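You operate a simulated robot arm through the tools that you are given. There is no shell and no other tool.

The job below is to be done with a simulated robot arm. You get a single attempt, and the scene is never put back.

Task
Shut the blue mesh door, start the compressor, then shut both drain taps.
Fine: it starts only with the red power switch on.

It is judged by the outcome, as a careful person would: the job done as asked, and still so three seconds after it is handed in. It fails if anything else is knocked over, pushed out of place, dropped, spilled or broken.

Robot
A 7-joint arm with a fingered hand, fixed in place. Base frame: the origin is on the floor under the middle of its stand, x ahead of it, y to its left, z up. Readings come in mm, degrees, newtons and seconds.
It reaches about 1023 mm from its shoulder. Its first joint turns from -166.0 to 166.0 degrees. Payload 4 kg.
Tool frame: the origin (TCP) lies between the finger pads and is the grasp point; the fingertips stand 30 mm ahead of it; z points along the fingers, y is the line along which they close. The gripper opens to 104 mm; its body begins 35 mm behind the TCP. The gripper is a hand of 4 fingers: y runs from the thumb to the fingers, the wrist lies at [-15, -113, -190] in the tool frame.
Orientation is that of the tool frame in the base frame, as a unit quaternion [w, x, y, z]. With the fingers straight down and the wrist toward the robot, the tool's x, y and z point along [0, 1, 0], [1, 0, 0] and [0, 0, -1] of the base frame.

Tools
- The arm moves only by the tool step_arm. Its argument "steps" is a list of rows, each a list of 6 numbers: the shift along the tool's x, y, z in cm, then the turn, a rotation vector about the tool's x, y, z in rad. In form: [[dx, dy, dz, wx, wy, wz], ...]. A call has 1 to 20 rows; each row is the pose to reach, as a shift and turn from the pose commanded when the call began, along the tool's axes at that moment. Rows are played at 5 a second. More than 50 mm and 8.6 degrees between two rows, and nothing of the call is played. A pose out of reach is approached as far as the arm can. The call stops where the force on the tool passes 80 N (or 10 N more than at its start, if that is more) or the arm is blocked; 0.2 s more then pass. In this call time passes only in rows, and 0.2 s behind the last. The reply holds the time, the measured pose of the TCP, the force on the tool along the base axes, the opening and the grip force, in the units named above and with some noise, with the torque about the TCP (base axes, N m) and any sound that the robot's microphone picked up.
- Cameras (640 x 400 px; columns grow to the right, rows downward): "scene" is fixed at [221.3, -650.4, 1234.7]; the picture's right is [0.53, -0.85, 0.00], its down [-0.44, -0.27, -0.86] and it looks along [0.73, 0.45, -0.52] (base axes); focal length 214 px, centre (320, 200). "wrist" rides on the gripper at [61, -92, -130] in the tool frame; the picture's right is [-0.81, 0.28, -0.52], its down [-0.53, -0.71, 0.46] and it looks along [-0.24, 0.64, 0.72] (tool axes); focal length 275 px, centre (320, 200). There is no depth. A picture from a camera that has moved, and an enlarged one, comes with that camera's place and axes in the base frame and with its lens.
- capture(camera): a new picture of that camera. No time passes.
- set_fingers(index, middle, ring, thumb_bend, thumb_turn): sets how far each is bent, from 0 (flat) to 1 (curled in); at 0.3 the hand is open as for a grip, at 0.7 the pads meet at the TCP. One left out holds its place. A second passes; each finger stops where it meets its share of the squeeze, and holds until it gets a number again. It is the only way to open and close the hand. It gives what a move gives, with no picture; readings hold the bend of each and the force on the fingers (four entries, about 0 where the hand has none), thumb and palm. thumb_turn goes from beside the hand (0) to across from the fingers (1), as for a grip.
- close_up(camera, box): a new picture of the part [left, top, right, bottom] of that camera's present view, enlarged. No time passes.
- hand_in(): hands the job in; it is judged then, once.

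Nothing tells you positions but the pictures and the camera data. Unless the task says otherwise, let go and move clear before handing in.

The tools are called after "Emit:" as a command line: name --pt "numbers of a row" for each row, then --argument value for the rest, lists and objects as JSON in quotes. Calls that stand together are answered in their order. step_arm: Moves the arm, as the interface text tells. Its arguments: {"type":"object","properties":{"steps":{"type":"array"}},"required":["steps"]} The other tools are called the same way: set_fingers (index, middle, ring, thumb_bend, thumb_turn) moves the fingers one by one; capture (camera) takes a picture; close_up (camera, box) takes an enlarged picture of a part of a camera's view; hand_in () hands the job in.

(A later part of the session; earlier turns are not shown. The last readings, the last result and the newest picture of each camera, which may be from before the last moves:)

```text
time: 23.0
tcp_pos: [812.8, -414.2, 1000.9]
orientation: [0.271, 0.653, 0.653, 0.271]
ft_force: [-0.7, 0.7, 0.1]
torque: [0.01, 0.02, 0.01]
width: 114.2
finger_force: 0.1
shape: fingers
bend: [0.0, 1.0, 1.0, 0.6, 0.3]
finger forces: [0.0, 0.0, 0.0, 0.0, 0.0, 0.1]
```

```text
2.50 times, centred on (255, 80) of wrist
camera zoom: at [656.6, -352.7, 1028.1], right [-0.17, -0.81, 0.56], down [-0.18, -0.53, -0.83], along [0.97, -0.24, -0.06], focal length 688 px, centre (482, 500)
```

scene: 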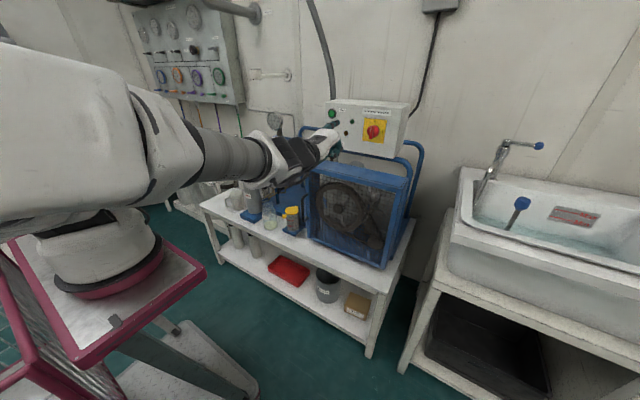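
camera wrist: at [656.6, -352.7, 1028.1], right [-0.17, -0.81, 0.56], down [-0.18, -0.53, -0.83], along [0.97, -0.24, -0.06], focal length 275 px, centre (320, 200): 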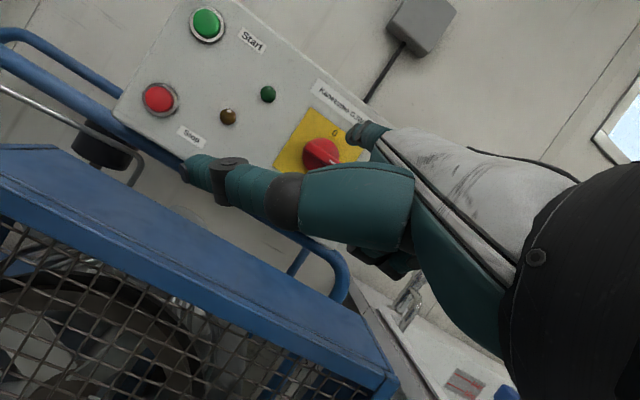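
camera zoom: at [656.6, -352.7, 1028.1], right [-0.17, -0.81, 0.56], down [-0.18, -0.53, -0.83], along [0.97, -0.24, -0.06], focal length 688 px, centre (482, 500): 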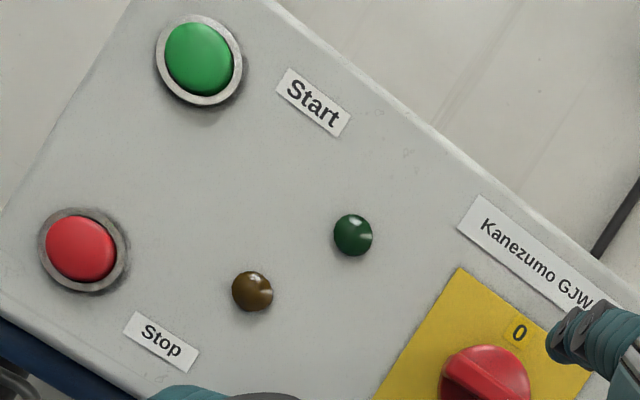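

Both lamps are dark so far, so I'll go on to the Start button: bring the fingertip to about 45 mm in front of it and check the alignment.

Emit:
step_arm --pt "4 1.0 0.3 0 0 0" --pt "8 2.0 0.6 0 0 0" --pt "12 3.2 1.0 0 0 0" --pt "15 4.1 1.3 0 0 0" --pt "16.8 4.6 1.48 0 0 0"

Emit:
close_up --camera "scene" --box '[310, 90, 370, 135]'

Emit:
close_up --camera "wrist" --box '[280, 60, 440, 180]'

```text
time: 24.2
tcp_pos: [857.0, -246.7, 1022.0]
orientation: [0.271, 0.654, 0.653, 0.27]
ft_force: [0.8, -0.3, -0.5]
torque: [0.0, 0.0, 0.03]
width: 114.2
finger_force: 0.0
shape: fingers
bend: [0.0, 1.0, 1.0, 0.6, 0.3]
finger forces: [0.1, 0.0, 0.0, 0.0, 0.1, 0.0]
```

```text
8.89 times, centred on (340, 112) of scene
camera zoom: at [221.3, -650.4, 1234.7], right [0.53, -0.85, 0.0], down [-0.44, -0.27, -0.86], along [0.73, 0.45, -0.52], focal length 1906 px, centre (142, 978)
```

zoom: 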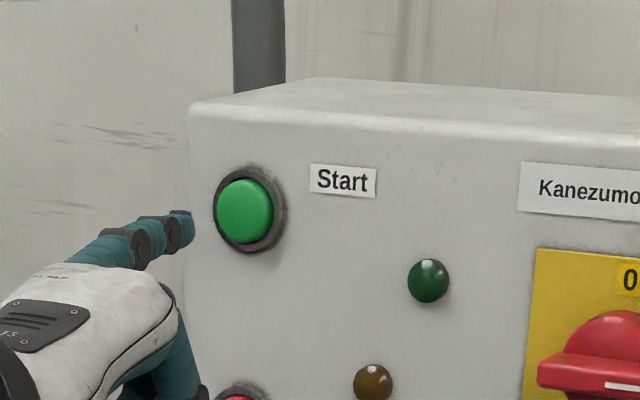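

```text
3.33 times, centred on (360, 120) of wrist
camera zoom: at [699.3, -184.3, 1050.4], right [-0.17, -0.81, 0.56], down [-0.18, -0.53, -0.83], along [0.97, -0.24, -0.06], focal length 918 px, centre (187, 467)
```

zoom: 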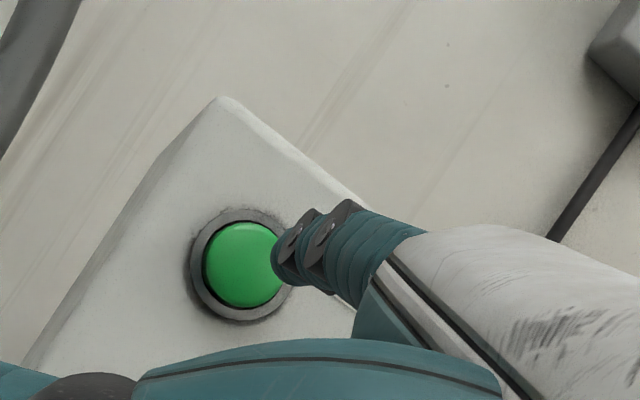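

The fingertip is aligned with the Start button to within 4 mm. I'll press it in slowly.

Emit:
step_arm --pt "-0.3 1.41 1.41 0 0 0" --pt "-0.3 2.47 2.47 0 0 0" --pt "-0.3 2.83 2.83 0 0 0" --pt "-0.3 3.04 3.04 0 0 0" --pt "-0.3 3.25 3.25 0 0 0" --pt "-0.3 3.46 3.46 0 0 0"

Emit:
close_up --camera "scene" --box '[310, 90, 370, 135]'

```text
time: 25.6
tcp_pos: [904.8, -249.5, 1022.0]
orientation: [0.271, 0.653, 0.653, 0.271]
ft_force: [-4.3, 0.8, -0.7]
torque: [-0.02, -0.28, 0.08]
width: 114.2
finger_force: 2.3
shape: fingers
bend: [0.0, 1.0, 1.0, 0.6, 0.3]
finger forces: [4.0, 0.0, 0.0, 0.0, 0.1, 0.0]
heard: click
```

```text
8.89 times, centred on (340, 112) of scene
camera zoom: at [221.3, -650.4, 1234.7], right [0.53, -0.85, 0.0], down [-0.44, -0.27, -0.86], along [0.73, 0.45, -0.52], focal length 1906 px, centre (142, 978)
```

zoom: 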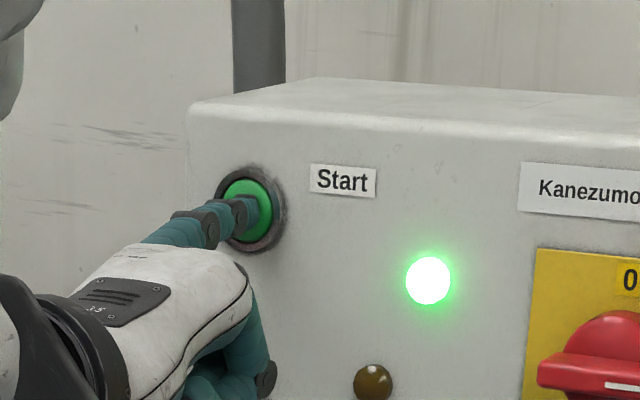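

There was a click and the green lamp lit. I'll release the button and confirm it keeps running.

Emit:
step_arm --pt "0 -1.0 -1.0 0 0 0" --pt "0 -3 -3 0 0 0" --pt "0 -5.5 -5.5 0 0 0" --pt "0 -8.5 -8.5 0 0 0"

Emit:
close_up --camera "scene" --box '[220, 80, 420, 280]'

Emit:
capture --camera "wrist"

```text
time: 26.6
tcp_pos: [784.3, -250.9, 1022.4]
orientation: [0.271, 0.653, 0.654, 0.271]
ft_force: [0.2, -0.5, 0.1]
torque: [0.01, 0.01, 0.01]
width: 114.1
finger_force: 0.1
shape: fingers
bend: [0.0, 1.0, 1.0, 0.6, 0.3]
finger forces: [0.1, 0.0, 0.0, 0.0, 0.1, 0.0]
```

```text
2.00 times, centred on (320, 180) of scene
camera zoom: at [221.3, -650.4, 1234.7], right [0.53, -0.85, 0.0], down [-0.44, -0.27, -0.86], along [0.73, 0.45, -0.52], focal length 429 px, centre (320, 240)
```

zoom: 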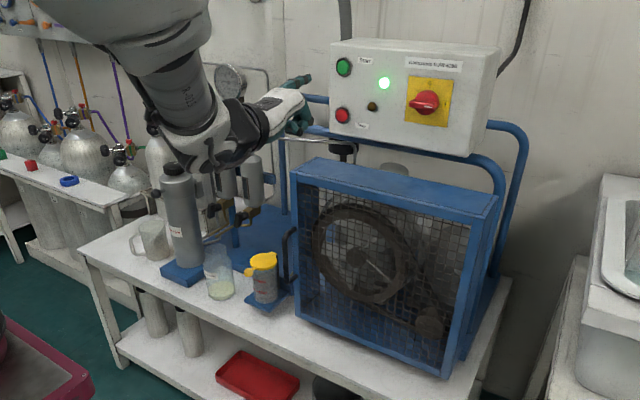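

```text
taken
camera wrist: at [627.9, -187.6, 1050.0], right [-0.17, -0.81, 0.56], down [-0.18, -0.53, -0.83], along [0.97, -0.24, -0.06], focal length 275 px, centre (320, 200)
```

wrist: 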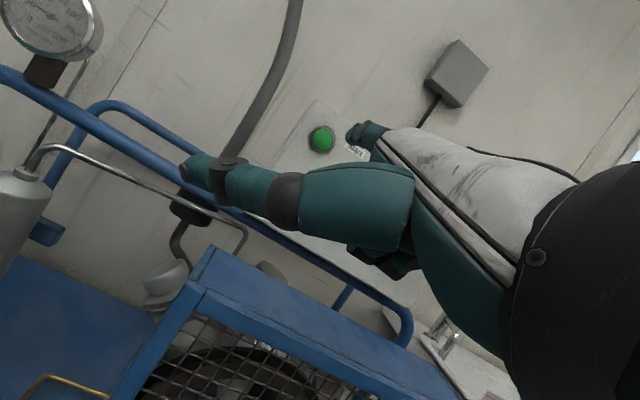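

The compressor is running (green lamp stays on). Next are the drain taps: I'll move back to a fingers-down pose in front of the separators and look closely at the two black handles.

Emit:
step_arm --pt "2.51 -1.24 0.06 0.0785 0 0" --pt "5.02 -2.49 0.11 0.157 0 0" --pt "7.53 -3.73 0.17 0.2355 0 0" --pt "10.04 -4.98 0.23 0.314 0 0" --pt "12.55 -6.22 0.29 0.3925 0 0" --pt "15.06 -7.46 0.34 0.471 0 0" --pt "17.57 -8.71 0.4 0.5495 0 0" --pt "20.08 -9.95 0.46 0.628 0 0" --pt "22.59 -11.2 0.51 0.7065 0 0" --pt "25.1 -12.44 0.57 0.785 0 0"

Emit:
capture --camera "wrist"

Emit:
capture --camera "scene"

```text
time: 28.8
tcp_pos: [699.9, 0.9, 930.2]
orientation: [-0.001, 0.707, 0.707, -0.001]
ft_force: [0.3, -0.6, 0.1]
torque: [0.01, -0.02, 0.04]
width: 114.2
finger_force: 0.1
shape: fingers
bend: [0.0, 1.0, 1.0, 0.6, 0.3]
finger forces: [0.0, 0.0, 0.0, 0.0, 0.0, 0.0]
out of reach, approached as far as the arm can: row 5
```

```text
taken
camera wrist: at [609.6, 63.7, 1061.1], right [0.28, -0.81, 0.52], down [-0.71, -0.53, -0.45], along [0.64, -0.24, -0.73], focal length 275 px, centre (320, 200)
```

wrist: 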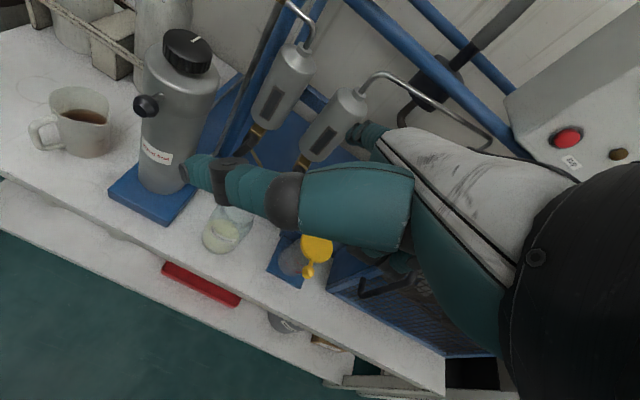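

```text
taken
```

scene: 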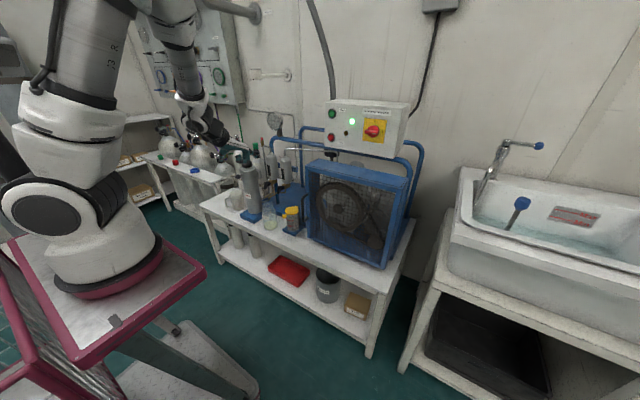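

The thumb hides the taps, so I'll swing it across behind the fingers and look again.

Emit:
set_fingers --thumb_bend 0.3 --thumb_turn 0.98

Emit:
capture --camera "wrist"

Emit:
close_up --camera "wrist" --box '[190, 60, 370, 240]'

Emit:
close_up --camera "scene" --box '[240, 140, 310, 235]'

```text
time: 29.8
tcp_pos: [701.1, 1.1, 931.2]
orientation: [0.0, 0.707, 0.707, 0.001]
ft_force: [0.1, 0.0, 0.5]
torque: [0.02, 0.01, 0.0]
width: 143.5
finger_force: 0.0
shape: fingers
bend: [0.0, 1.0, 1.0, 0.3, 0.95]
finger forces: [0.1, 0.0, 0.0, 0.1, 0.0, 0.0]
```

```text
taken
camera wrist: at [609.7, 63.8, 1061.2], right [0.28, -0.81, 0.52], down [-0.71, -0.53, -0.46], along [0.64, -0.24, -0.72], focal length 275 px, centre (320, 200)
```

wrist: 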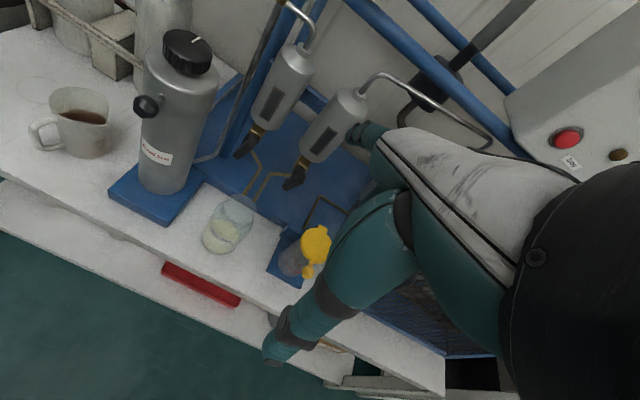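

```text
2.22 times, centred on (280, 150) of wrist
camera zoom: at [609.7, 63.8, 1061.2], right [0.28, -0.81, 0.52], down [-0.71, -0.53, -0.46], along [0.64, -0.24, -0.72], focal length 612 px, centre (409, 311)
```

zoom: 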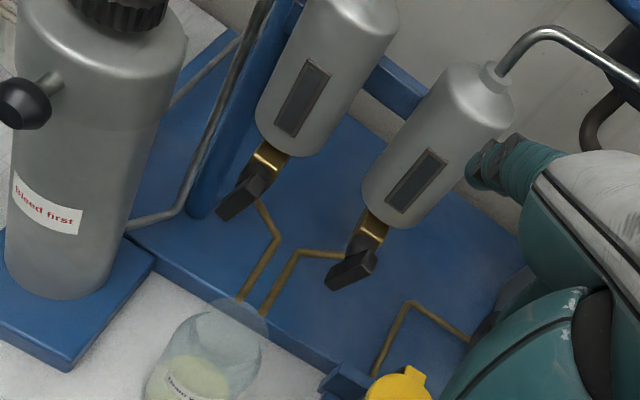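

```text
4.21 times, centred on (275, 188) of scene
camera zoom: at [221.3, -650.4, 1234.7], right [0.53, -0.85, 0.0], down [-0.44, -0.27, -0.86], along [0.73, 0.45, -0.52], focal length 903 px, centre (510, 253)
```

zoom: 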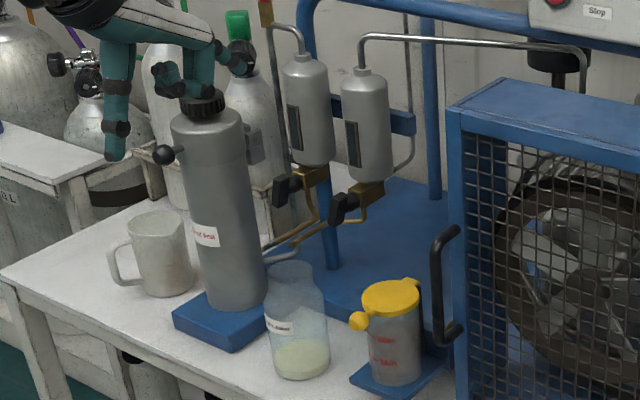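

The taps triangulate to about [902,9,736] (right) and [900,98,739] (left). I'll zoom in further on the handles to see their exact orientation.

Emit:
close_up --camera "wrist" --box '[225, 125, 325, 200]'

Emit:
close_up --camera "scene" --box '[265, 165, 305, 200]'

```text
5.33 times, centred on (275, 162) of wrist
camera zoom: at [609.7, 63.8, 1061.2], right [0.28, -0.81, 0.52], down [-0.71, -0.53, -0.46], along [0.64, -0.24, -0.72], focal length 1468 px, centre (560, 400)
```

zoom: 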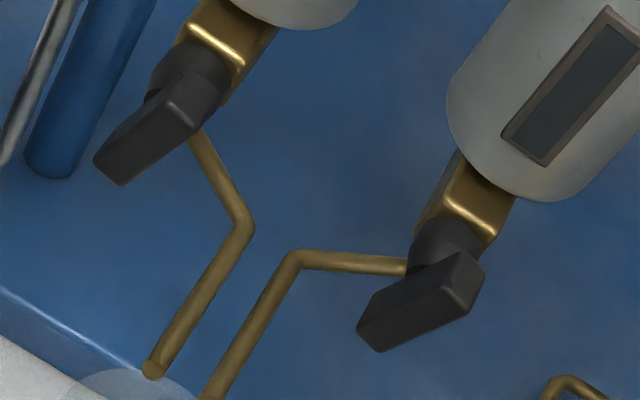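

```text
11.43 times, centred on (285, 182) of scene
camera zoom: at [221.3, -650.4, 1234.7], right [0.53, -0.85, 0.0], down [-0.44, -0.27, -0.86], along [0.73, 0.45, -0.52], focal length 2451 px, centre (720, 400)
```

zoom: 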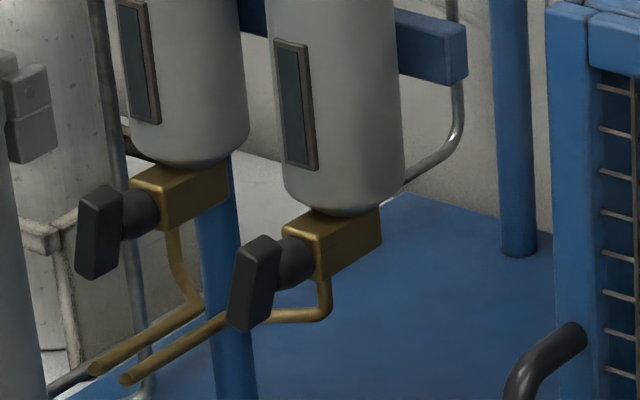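

Both T-handles stand nearly upright (open, tops leaning about 17° right), so shutting should be a clockwise turn to horizontal. I'll bring the index, pointing slightly downward, to just in front and to the left of the right tap's upper end.

Emit:
step_arm --pt "0.25 1.07 3.1 -0.0623 0 0" --pt "0.5 2.14 6.2 -0.1246 0 0" --pt "0.75 3.21 9.3 -0.1869 0 0" --pt "1.0 4.29 12.4 -0.249 0 0" --pt "1.26 5.36 15.5 -0.311 0 0" --pt "1.51 6.43 18.6 -0.374 0 0" --pt "1.76 7.5 21.7 -0.436 0 0"

Emit:
close_up --camera "scene" --box '[240, 140, 320, 210]'

Emit:
capture --camera "wrist"

Emit:
capture --camera "scene"

```text
time: 31.4
tcp_pos: [775.2, 20.1, 712.8]
orientation: [0.154, 0.69, 0.69, 0.153]
ft_force: [-0.2, -0.1, 0.3]
torque: [-0.04, -0.04, -0.02]
width: 143.2
finger_force: 0.1
shape: fingers
bend: [0.0, 1.0, 1.0, 0.3, 0.95]
finger forces: [0.0, 0.0, 0.1, 0.0, 0.0, 0.0]
```

```text
5.71 times, centred on (280, 175) of scene
camera zoom: at [221.3, -650.4, 1234.7], right [0.53, -0.85, 0.0], down [-0.44, -0.27, -0.86], along [0.73, 0.45, -0.52], focal length 1226 px, centre (549, 343)
```

zoom: 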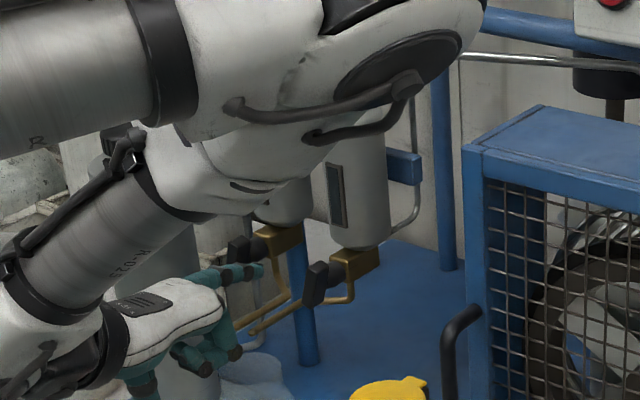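

```text
taken
camera wrist: at [637.1, 81.5, 792.4], right [0.03, -0.81, 0.59], down [-0.45, -0.53, -0.71], along [0.89, -0.24, -0.38], focal length 275 px, centre (320, 200)
```

wrist: 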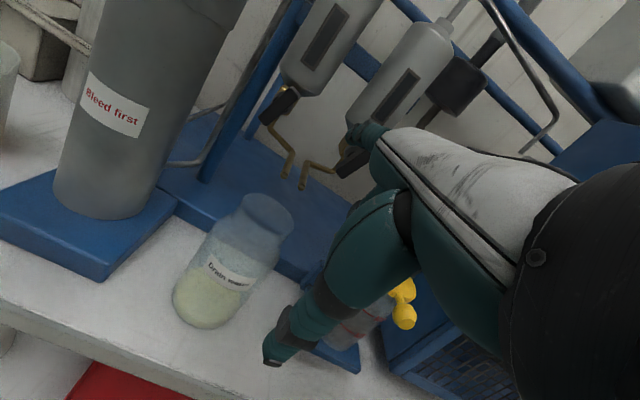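

```text
taken
```

scene: 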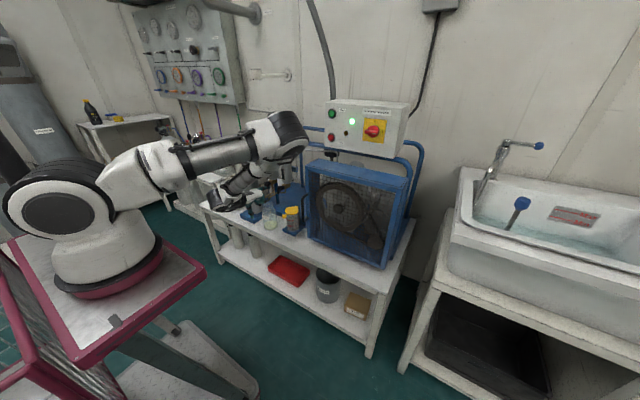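

The fingertip measures about [870,34,758], as intended. I'll move it forward beside the upper end of the right tap handle.

Emit:
step_arm --pt "-0.1 1.2 0.7 0 0 0" --pt "-0.2 2.3 1.37 0 0 0" --pt "-0.35 3.0 1.78 0 0 0" --pt "-0.35 3.45 2.05 0 0 0"

Emit:
close_up --camera "scene" --box '[260, 155, 310, 205]'

Emit:
close_up --camera "wrist" --box '[280, 70, 420, 200]'

```text
time: 32.4
tcp_pos: [814.4, 16.5, 710.3]
orientation: [0.154, 0.691, 0.69, 0.153]
ft_force: [-0.1, 0.1, -0.2]
torque: [0.01, -0.01, 0.0]
width: 143.5
finger_force: 0.2
shape: fingers
bend: [0.0, 1.0, 1.0, 0.3, 0.95]
finger forces: [0.0, 0.1, 0.1, 0.1, 0.1, 0.0]
```

```text
8.00 times, centred on (285, 180) of scene
camera zoom: at [221.3, -650.4, 1234.7], right [0.53, -0.85, 0.0], down [-0.44, -0.27, -0.86], along [0.73, 0.45, -0.52], focal length 1716 px, centre (600, 360)
```

zoom: 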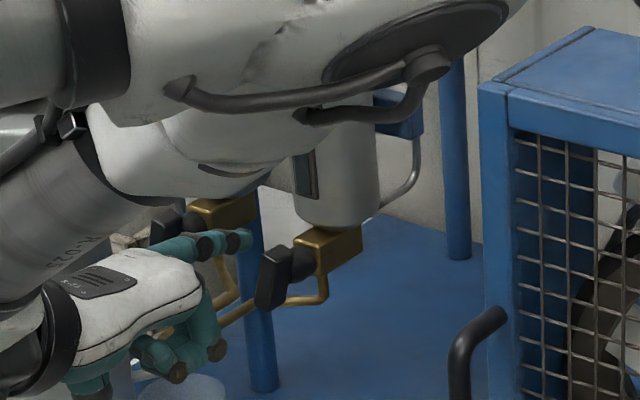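

```text
3.08 times, centred on (350, 135) of wrist
camera zoom: at [677.6, 77.7, 788.8], right [0.03, -0.81, 0.58], down [-0.45, -0.53, -0.71], along [0.89, -0.24, -0.38], focal length 847 px, centre (228, 400)
```

zoom: 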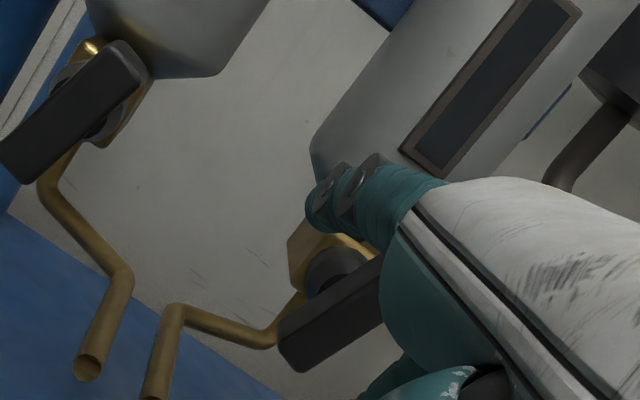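

The finger is left of the right handle's top end with no contact. I'll lower slightly and start pushing right, first just a small way, to feel whether the tap turns this way.

Emit:
step_arm --pt "0 -0.15 0.32 0 0 0" --pt "-0.7 -0.15 0.32 0 0 0" --pt "-1.35 -0.15 0.32 0 0 0" --pt "-1.77 -0.08 0.17 0 0 0"

Emit:
close_up --camera "scene" --box '[260, 155, 310, 205]'

Emit:
close_up --camera "wrist" --box '[280, 70, 420, 200]'

```text
time: 33.4
tcp_pos: [815.3, -1.6, 707.6]
orientation: [0.152, 0.691, 0.69, 0.152]
ft_force: [0.3, 1.8, 0.1]
torque: [-0.07, 0.05, 0.12]
width: 143.1
finger_force: 1.0
shape: fingers
bend: [0.0, 1.0, 1.0, 0.3, 0.95]
finger forces: [1.3, 0.0, 0.1, 0.0, 0.0, 0.0]
```

```text
8.00 times, centred on (285, 180) of scene
camera zoom: at [221.3, -650.4, 1234.7], right [0.53, -0.85, 0.0], down [-0.44, -0.27, -0.86], along [0.73, 0.45, -0.52], focal length 1716 px, centre (600, 360)
```

zoom: 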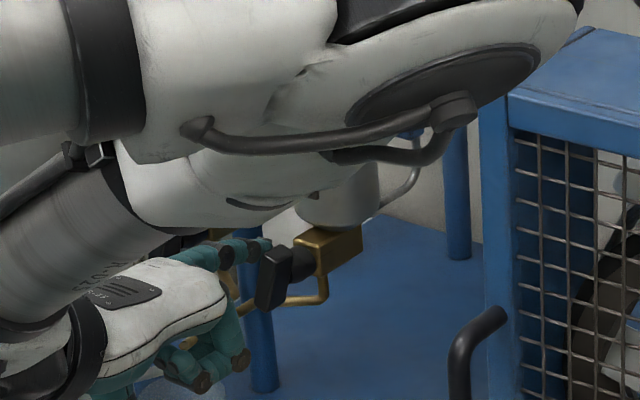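

```text
3.08 times, centred on (350, 135) of wrist
camera zoom: at [678.1, 60.2, 787.4], right [0.03, -0.81, 0.59], down [-0.45, -0.53, -0.71], along [0.89, -0.24, -0.38], focal length 847 px, centre (228, 400)
```

zoom: 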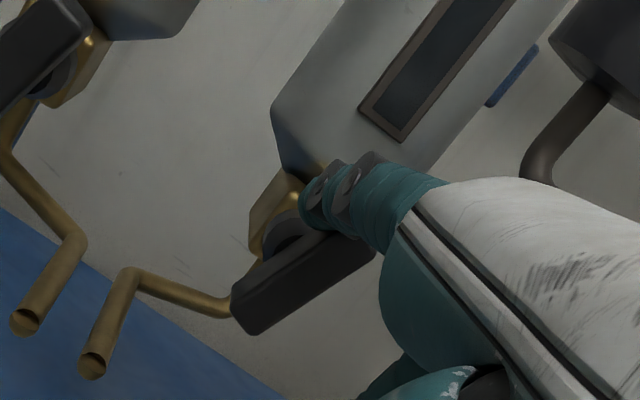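

Light contact (2 N) and the handle is giving. I'll continue the clockwise arc.

Emit:
step_arm --pt "-0.51 0.03 -0.06 0 0 0" --pt "-1.02 0 0 0 0 0" --pt "-1.5 -0.085 0.18 0 0 0" --pt "-1.91 -0.216 0.46 0 0 0"

Emit:
close_up --camera "scene" --box '[260, 155, 310, 205]'

Emit:
close_up --camera "wrist" --box '[280, 70, 420, 200]'

```text
time: 34.4
tcp_pos: [815.3, -21.7, 702.7]
orientation: [0.153, 0.691, 0.69, 0.153]
ft_force: [-0.8, 2.3, 1.9]
torque: [-0.07, -0.14, 0.15]
width: 145.3
finger_force: 0.9
shape: fingers
bend: [0.0, 1.0, 1.0, 0.3, 0.95]
finger forces: [2.0, 0.0, 0.0, 0.0, 0.0, 0.0]
```

```text
8.00 times, centred on (285, 180) of scene
camera zoom: at [221.3, -650.4, 1234.7], right [0.53, -0.85, 0.0], down [-0.44, -0.27, -0.86], along [0.73, 0.45, -0.52], focal length 1716 px, centre (600, 360)
```

zoom: 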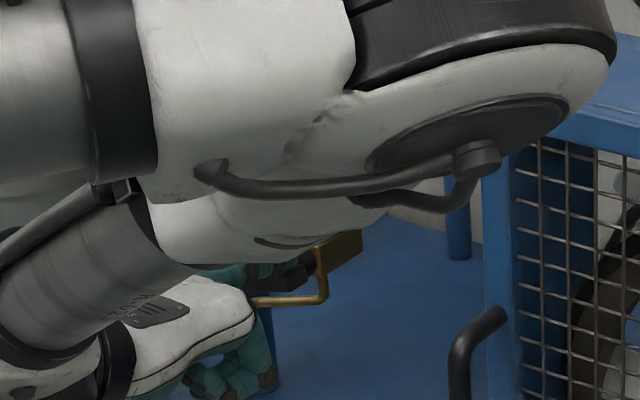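

```text
3.08 times, centred on (350, 135) of wrist
camera zoom: at [678.0, 41.1, 782.4], right [0.03, -0.81, 0.58], down [-0.45, -0.53, -0.71], along [0.89, -0.24, -0.38], focal length 847 px, centre (228, 400)
```

zoom: 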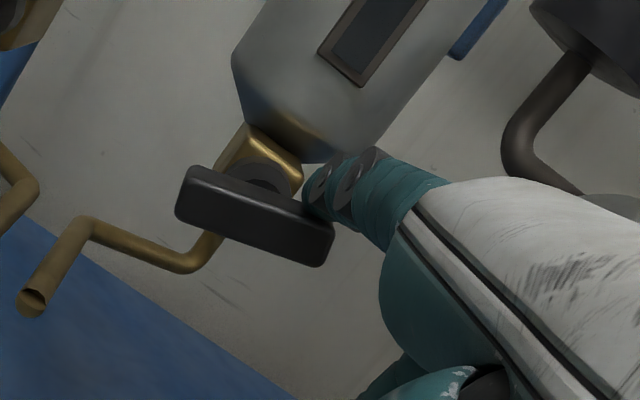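

The handle has turned to about 75°. I'll press its right end further down to horizontal, looking for the stop.

Emit:
step_arm --pt "-0.25 -0.08 0.18 0 0 0" --pt "-0.45 -0.17 0.36 0 0 0" --pt "-0.5 -0.25 0.54 0 0 0" --pt "-0.5 -0.32 0.7 0 0 0"

Emit:
close_up --camera "wrist" --box '[280, 70, 420, 200]'

Emit:
capture --camera "scene"

```text
time: 35.4
tcp_pos: [817.0, -26.4, 695.4]
orientation: [0.152, 0.69, 0.691, 0.153]
ft_force: [-1.3, 0.7, 4.0]
torque: [0.0, -0.38, 0.12]
width: 147.3
finger_force: 1.6
shape: fingers
bend: [0.0, 1.0, 1.0, 0.3, 0.95]
finger forces: [3.8, 0.0, 0.1, 0.0, 0.0, 0.0]
```

```text
3.08 times, centred on (350, 135) of wrist
camera zoom: at [677.9, 36.0, 774.7], right [0.03, -0.81, 0.58], down [-0.45, -0.53, -0.71], along [0.89, -0.24, -0.38], focal length 847 px, centre (228, 400)
```

zoom: 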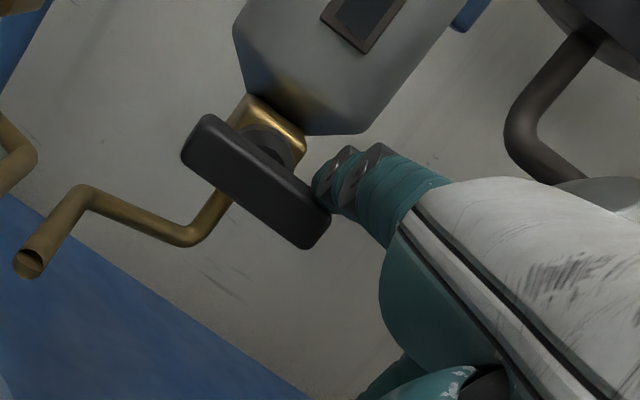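

```text
taken
```

scene: 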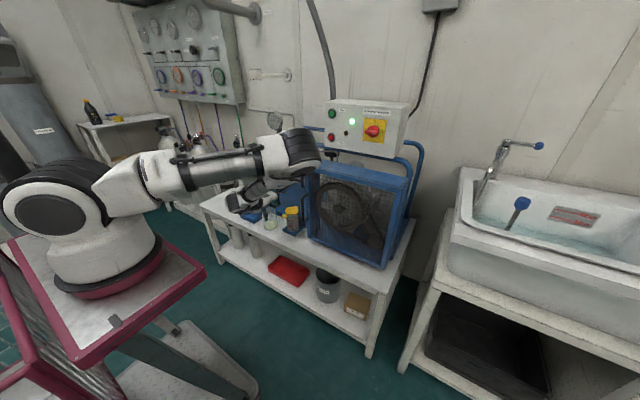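

The handle is now about horizontal with only 4 N. I'll nudge it a couple more millimetres to find whether there is an end stop.

Emit:
step_arm --pt "0 -0.06 0.14 0 0 0" --pt "0.05 -0.13 0.27 0 0 0" --pt "0.1 -0.19 0.41 0 0 0"

Emit:
close_up --camera "wrist" --box '[280, 70, 420, 200]'

```text
time: 36.2
tcp_pos: [814.1, -25.3, 691.5]
orientation: [0.154, 0.691, 0.69, 0.153]
ft_force: [-3.2, 0.8, 6.9]
torque: [0.04, -0.73, 0.09]
width: 149.8
finger_force: 3.0
shape: fingers
bend: [0.0, 1.0, 1.0, 0.3, 0.95]
finger forces: [6.8, 0.0, 0.0, 0.0, 0.1, 0.0]
```

```text
3.08 times, centred on (350, 135) of wrist
camera zoom: at [677.8, 36.8, 770.4], right [0.03, -0.81, 0.58], down [-0.45, -0.53, -0.71], along [0.89, -0.24, -0.38], focal length 847 px, centre (228, 400)
```

zoom: 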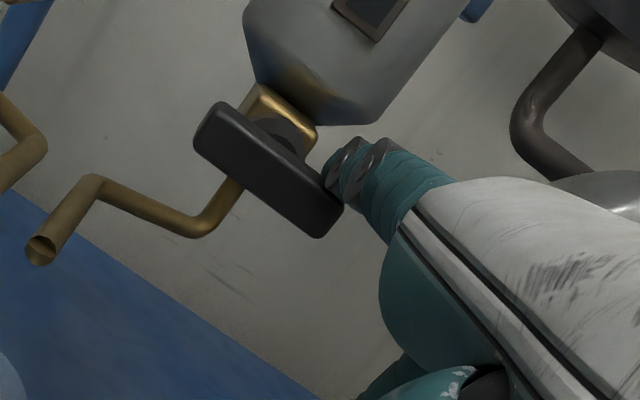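

The angle no longer changes while the force rises to 7 N, so the right tap is at its stop, horizontal. I'll lift off, back out and look.

Emit:
step_arm --pt "0 0.4 -0.9 0 0 0" --pt "0 0.6 -1.5 0 0 0" --pt "0 -1.5 -2.5 0 0 0" --pt "0.5 -3.5 -3.5 0 0 0" --pt "1.0 -5.0 -4.2 0 0 0"

Emit:
capture --camera "wrist"

Emit:
close_up --camera "wrist" --box '[220, 40, 380, 180]'

Emit:
close_up --camera "scene" --box '[240, 140, 320, 210]'

```text
time: 37.4
tcp_pos: [752.6, -16.1, 707.3]
orientation: [0.153, 0.691, 0.69, 0.153]
ft_force: [-0.2, 0.1, -0.1]
torque: [-0.03, -0.01, -0.01]
width: 143.6
finger_force: 0.1
shape: fingers
bend: [0.0, 1.0, 1.0, 0.3, 0.95]
finger forces: [0.1, 0.0, 0.0, 0.1, 0.1, 0.1]
```

```text
taken
camera wrist: at [614.7, 46.8, 786.7], right [0.03, -0.81, 0.59], down [-0.45, -0.53, -0.71], along [0.89, -0.24, -0.38], focal length 275 px, centre (320, 200)
```

wrist: 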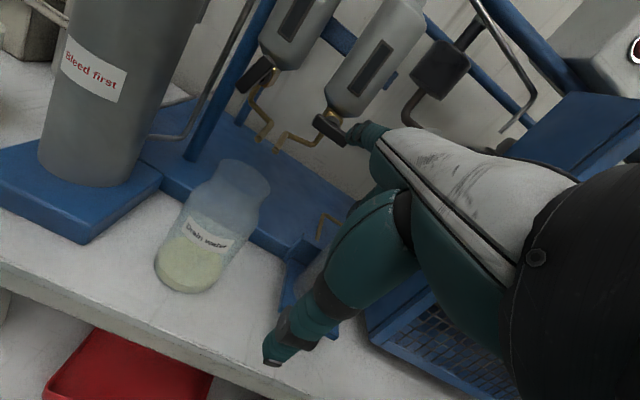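

```text
2.86 times, centred on (300, 110) of wrist
camera zoom: at [614.7, 46.8, 786.7], right [0.03, -0.81, 0.59], down [-0.45, -0.53, -0.71], along [0.89, -0.24, -0.38], focal length 786 px, centre (377, 457)
```

zoom: 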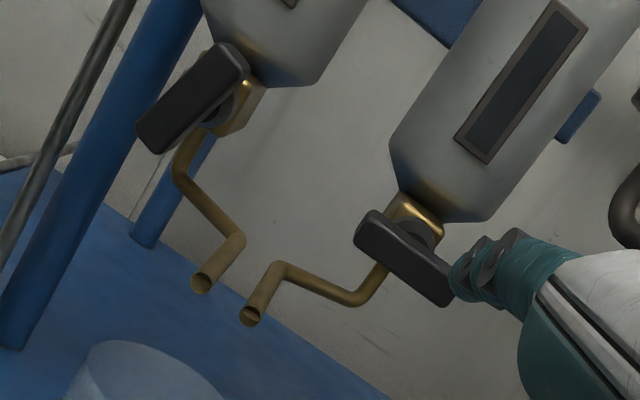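

```text
5.71 times, centred on (280, 175) of scene
camera zoom: at [221.3, -650.4, 1234.7], right [0.53, -0.85, 0.0], down [-0.44, -0.27, -0.86], along [0.73, 0.45, -0.52], focal length 1226 px, centre (549, 343)
```

zoom: 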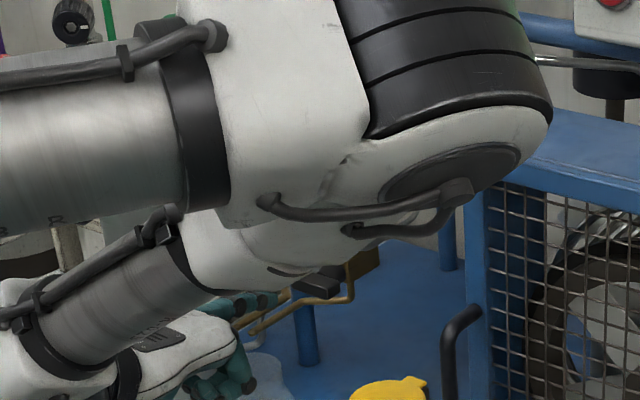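

The right tap is shut: its handle is square across the pipe. Now I'll move the finger across, staying in front of the handles, to the left side of the left tap.

Emit:
step_arm --pt "3 -0.5 0.0 0 0 0" --pt "6 0 0.0 0 0 0" --pt "9 0.7 0.0 0 0 0" --pt "12.16 1.39 -0.04 0 0 0"

Emit:
capture --camera "wrist"

Emit:
close_up --camera "scene" --box '[230, 130, 310, 210]'

Emit:
close_up --camera "wrist" --box '[260, 50, 420, 190]'

```text
time: 38.4
tcp_pos: [765.4, 105.0, 713.3]
orientation: [0.153, 0.69, 0.69, 0.153]
ft_force: [0.1, 1.2, 0.2]
torque: [0.02, 0.0, 0.02]
width: 143.2
finger_force: 0.1
shape: fingers
bend: [0.0, 1.0, 1.0, 0.3, 0.96]
finger forces: [0.0, 0.0, 0.0, 0.1, 0.1, 0.0]
```

```text
taken
camera wrist: at [627.4, 168.0, 792.9], right [0.03, -0.81, 0.59], down [-0.46, -0.53, -0.71], along [0.89, -0.24, -0.38], focal length 275 px, centre (320, 200)
```

wrist: 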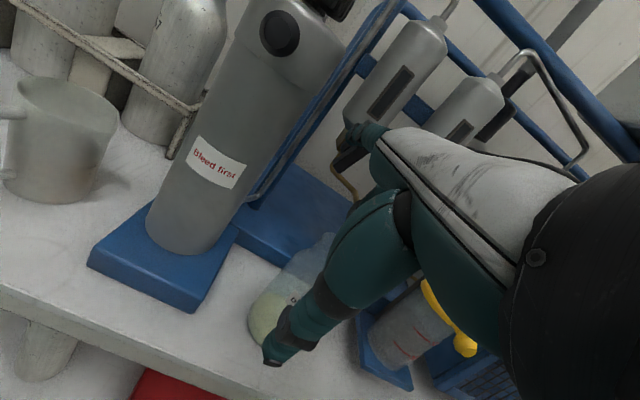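

```text
5.00 times, centred on (270, 170) of scene
camera zoom: at [221.3, -650.4, 1234.7], right [0.53, -0.85, 0.0], down [-0.44, -0.27, -0.86], along [0.73, 0.45, -0.52], focal length 1072 px, centre (570, 350)
```

zoom: 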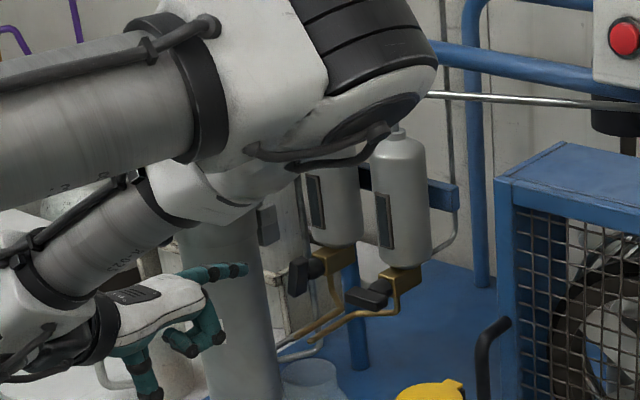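

```text
2.86 times, centred on (340, 120) of wrist
camera zoom: at [627.4, 168.0, 792.9], right [0.03, -0.81, 0.59], down [-0.46, -0.53, -0.71], along [0.89, -0.24, -0.38], focal length 786 px, centre (263, 429)
```

zoom: 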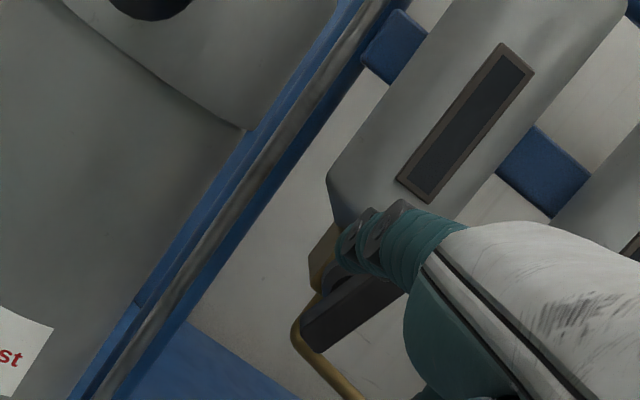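

The fingertip is at about [861,123,757], left of the left tap's top. I'll move it forward alongside that handle.

Emit:
step_arm --pt "0 1.4 0.8 0 0 0" --pt "0 2.6 1.5 0 0 0" --pt "-0.1 3.5 1.95 0 0 0" --pt "-0.1 4.11 2.3 0 0 0"

Emit:
close_up --camera "scene" --box '[250, 150, 310, 200]'

Emit:
close_up --camera "wrist" --box '[280, 70, 420, 200]'

```text
time: 39.4
tcp_pos: [812.2, 105.4, 711.0]
orientation: [0.153, 0.69, 0.691, 0.154]
ft_force: [0.4, 0.0, -0.3]
torque: [0.03, 0.03, -0.01]
width: 143.4
finger_force: 0.0
shape: fingers
bend: [0.0, 1.0, 1.0, 0.3, 0.96]
finger forces: [0.1, 0.0, 0.0, 0.0, 0.0, 0.0]
```

```text
8.00 times, centred on (280, 175) of scene
camera zoom: at [221.3, -650.4, 1234.7], right [0.53, -0.85, 0.0], down [-0.44, -0.27, -0.86], along [0.73, 0.45, -0.52], focal length 1716 px, centre (640, 400)
```

zoom: 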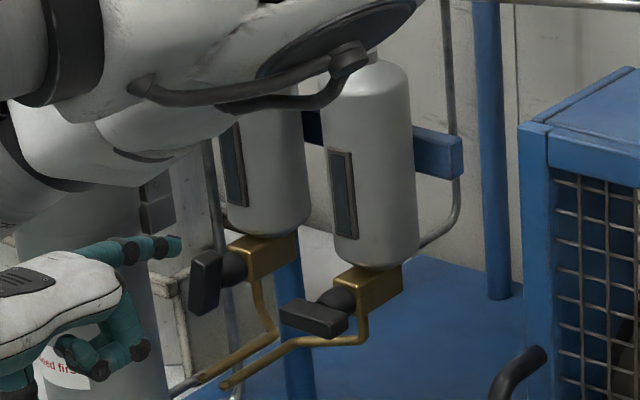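

```text
3.08 times, centred on (350, 135) of wrist
camera zoom: at [674.7, 167.5, 789.9], right [0.03, -0.81, 0.58], down [-0.45, -0.53, -0.71], along [0.89, -0.24, -0.38], focal length 847 px, centre (228, 400)
```

zoom: 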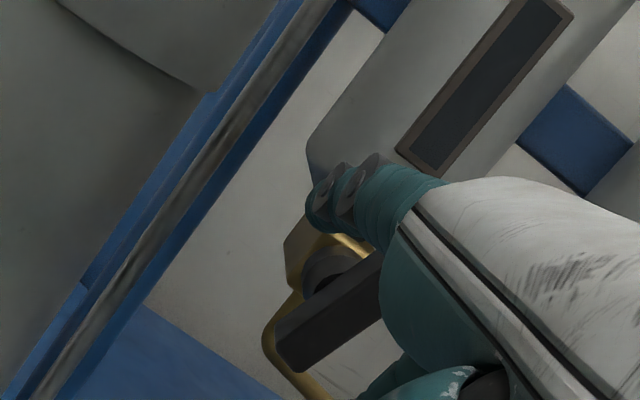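

The geometry matches the right tap's. I'll sweep the same clockwise arc on the left handle.

Emit:
step_arm --pt "-0.7 0 0 0 0 0" --pt "-1.35 0 0 0 0 0" --pt "-1.77 0.047 -0.1 0 0 0" --pt "-2.28 0.076 -0.163 0 0 0" --pt "-2.79 0.047 -0.1 0 0 0" --pt "-3.27 -0.038 0.082 0 0 0" --pt "-3.68 -0.169 0.362 0 0 0"

Emit:
close_up --camera "wrist" --box '[280, 70, 420, 200]'

Emit:
close_up --camera "scene" --box '[250, 150, 310, 200]'

```text
time: 41.0
tcp_pos: [811.5, 68.4, 705.9]
orientation: [0.153, 0.69, 0.69, 0.153]
ft_force: [0.0, 1.3, 0.8]
torque: [-0.04, -0.14, 0.13]
width: 144.9
finger_force: 0.6
shape: fingers
bend: [0.0, 1.0, 1.0, 0.3, 0.96]
finger forces: [1.6, 0.0, 0.0, 0.0, 0.1, 0.1]
```

```text
3.08 times, centred on (350, 135) of wrist
camera zoom: at [674.2, 130.5, 786.1], right [0.03, -0.81, 0.58], down [-0.45, -0.53, -0.71], along [0.89, -0.24, -0.38], focal length 847 px, centre (228, 400)
```

zoom: 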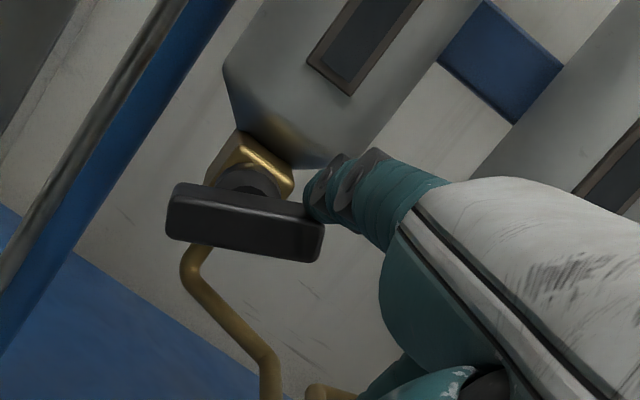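

```text
8.00 times, centred on (280, 175) of scene
camera zoom: at [221.3, -650.4, 1234.7], right [0.53, -0.85, 0.0], down [-0.44, -0.27, -0.86], along [0.73, 0.45, -0.52], focal length 1716 px, centre (640, 400)
```

zoom: 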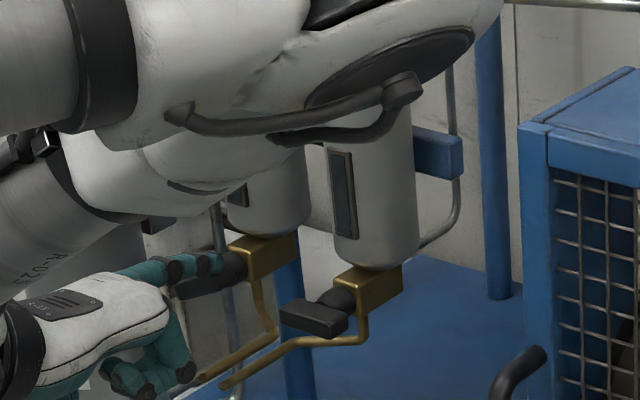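

The left handle is about 70° round. I'll press its right end on down to the stop.

Emit:
step_arm --pt "-0.25 -0.085 0.18 0 0 0" --pt "-0.45 -0.17 0.36 0 0 0" --pt "-0.5 -0.25 0.54 0 0 0" --pt "-0.5 -0.38 0.815 0 0 0" --pt "-0.48 -0.5 1.09 0 0 0"

Emit:
close_up --camera "wrist" --box '[280, 70, 420, 200]'

```text
time: 42.2
tcp_pos: [812.3, 63.2, 694.7]
orientation: [0.153, 0.69, 0.691, 0.153]
ft_force: [-1.3, 0.6, 4.5]
torque: [0.1, -0.43, -0.06]
width: 147.5
finger_force: 2.4
shape: fingers
bend: [0.0, 1.0, 1.0, 0.3, 0.96]
finger forces: [4.2, 0.1, 0.0, 0.1, 0.0, 0.0]
```

```text
3.08 times, centred on (350, 135) of wrist
camera zoom: at [674.0, 126.1, 774.0], right [0.03, -0.81, 0.58], down [-0.45, -0.53, -0.71], along [0.89, -0.24, -0.38], focal length 847 px, centre (228, 400)
```

zoom: 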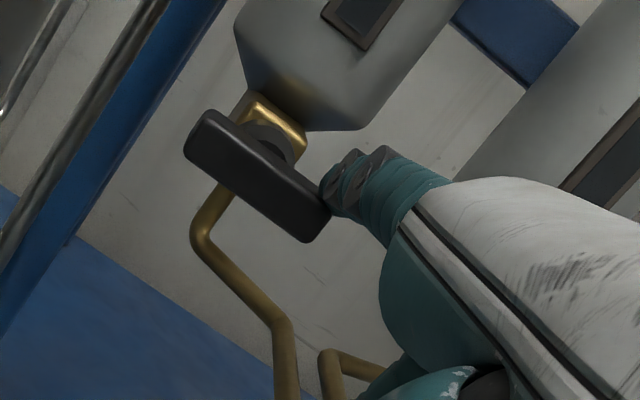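

The left handle now looks level. I'll nudge it a little more to confirm the stop, as I did on the right one.

Emit:
step_arm --pt "0.03 -0.08 0.18 0 0 0" --pt "0.07 -0.15 0.32 0 0 0" --pt "0.1 -0.21 0.45 0 0 0"

Emit:
close_up --camera "wrist" --box '[280, 70, 420, 200]'

```text
time: 43.0
tcp_pos: [811.9, 65.0, 689.1]
orientation: [0.154, 0.691, 0.69, 0.152]
ft_force: [-4.2, -1.2, 7.0]
torque: [0.17, -0.84, -0.03]
width: 150.8
finger_force: 3.3
shape: fingers
bend: [0.0, 1.0, 1.0, 0.3, 0.96]
finger forces: [7.7, 0.0, 0.0, 0.0, 0.1, 0.0]
```

```text
3.08 times, centred on (350, 135) of wrist
camera zoom: at [673.9, 126.9, 769.0], right [0.03, -0.81, 0.58], down [-0.45, -0.53, -0.71], along [0.89, -0.24, -0.38], focal length 847 px, centre (228, 400)
```

zoom: 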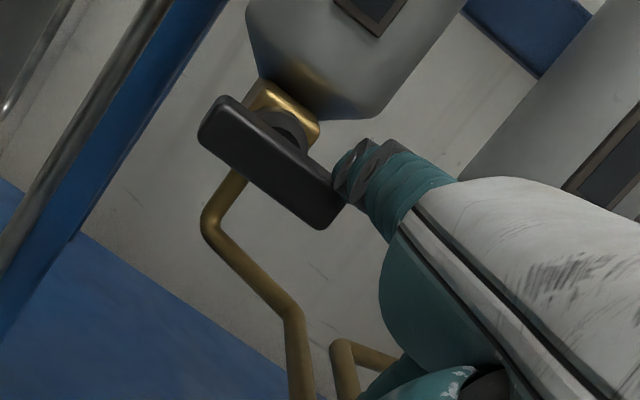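

The force rises to 7 N with no more rotation, so the left tap is at its stop as well. I'll lift off, back away clear and inspect everything.

Emit:
step_arm --pt "0 0.4 -0.9 0 0 0" --pt "0 0.6 -1.5 0 0 0" --pt "0 -1.5 -2.5 0 0 0" --pt "0 -3.5 -3.5 0 0 0" --pt "0 -5.0 -6.0 0 0 0" --pt "0 -5.5 -10.0 0 0 0" --pt "0 -5.5 -14.0 0.0 0 0" --pt "0 -5.5 -18.0 0.0 0 0"

Emit:
capture --camera "wrist"

Emit:
capture --camera "scene"

Emit:
close_up --camera "scene" --box '[220, 90, 420, 290]'

Emit:
close_up --camera "scene" --box '[255, 150, 310, 205]'

```text
time: 44.8
tcp_pos: [701.5, 74.1, 822.7]
orientation: [0.153, 0.691, 0.69, 0.152]
ft_force: [0.5, 0.1, -0.1]
torque: [-0.02, -0.01, 0.03]
width: 143.3
finger_force: 0.2
shape: fingers
bend: [0.0, 1.0, 1.0, 0.3, 0.96]
finger forces: [0.1, 0.1, 0.0, 0.0, 0.0, 0.0]
out of reach, approached as far as the arm can: row 8
```

```text
taken
camera wrist: at [564.0, 136.9, 902.4], right [0.03, -0.81, 0.59], down [-0.46, -0.53, -0.71], along [0.89, -0.24, -0.39], focal length 275 px, centre (320, 200)
```

wrist: 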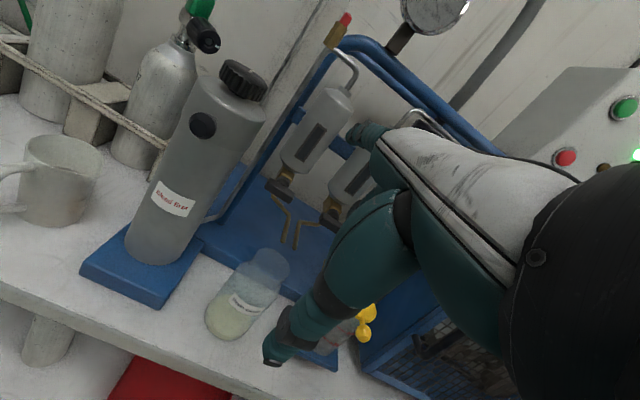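

```text
taken
```

scene: 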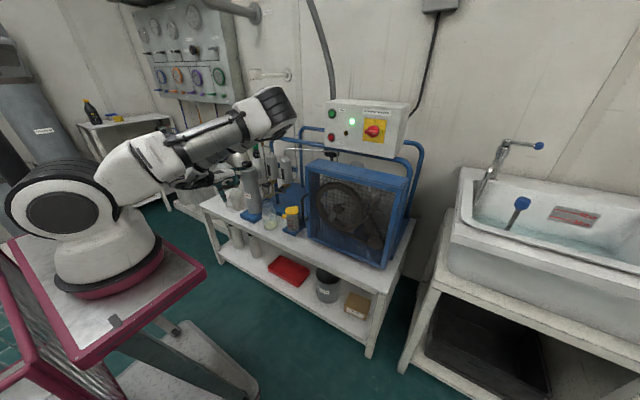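

```text
2.00 times, centred on (320, 190) of scene
camera zoom: at [221.3, -650.4, 1234.7], right [0.53, -0.85, 0.0], down [-0.44, -0.27, -0.86], along [0.73, 0.45, -0.52], focal length 429 px, centre (320, 220)
```

zoom: 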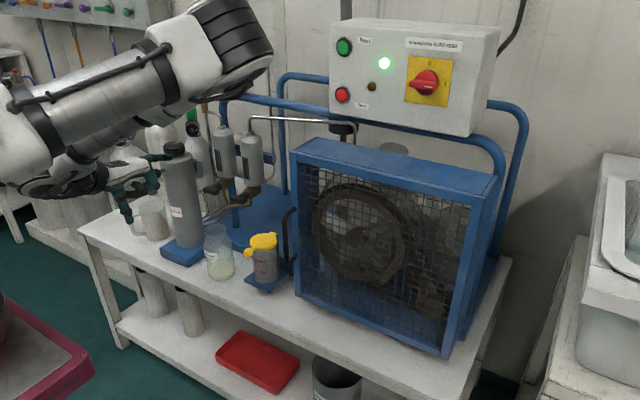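

```text
7.27 times, centred on (282, 178) of scene
camera zoom: at [221.3, -650.4, 1234.7], right [0.53, -0.85, 0.0], down [-0.44, -0.27, -0.86], along [0.73, 0.45, -0.52], focal length 1560 px, centre (593, 364)
```

zoom: 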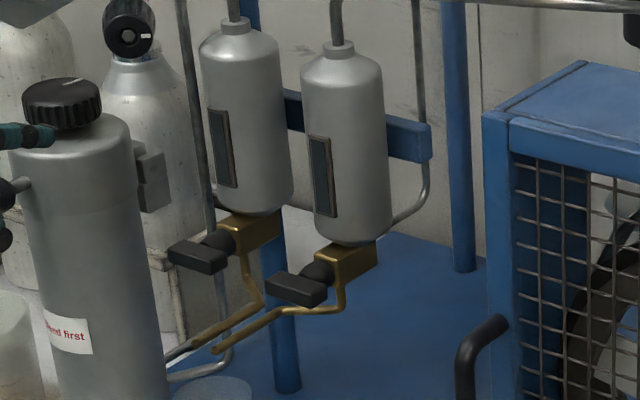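

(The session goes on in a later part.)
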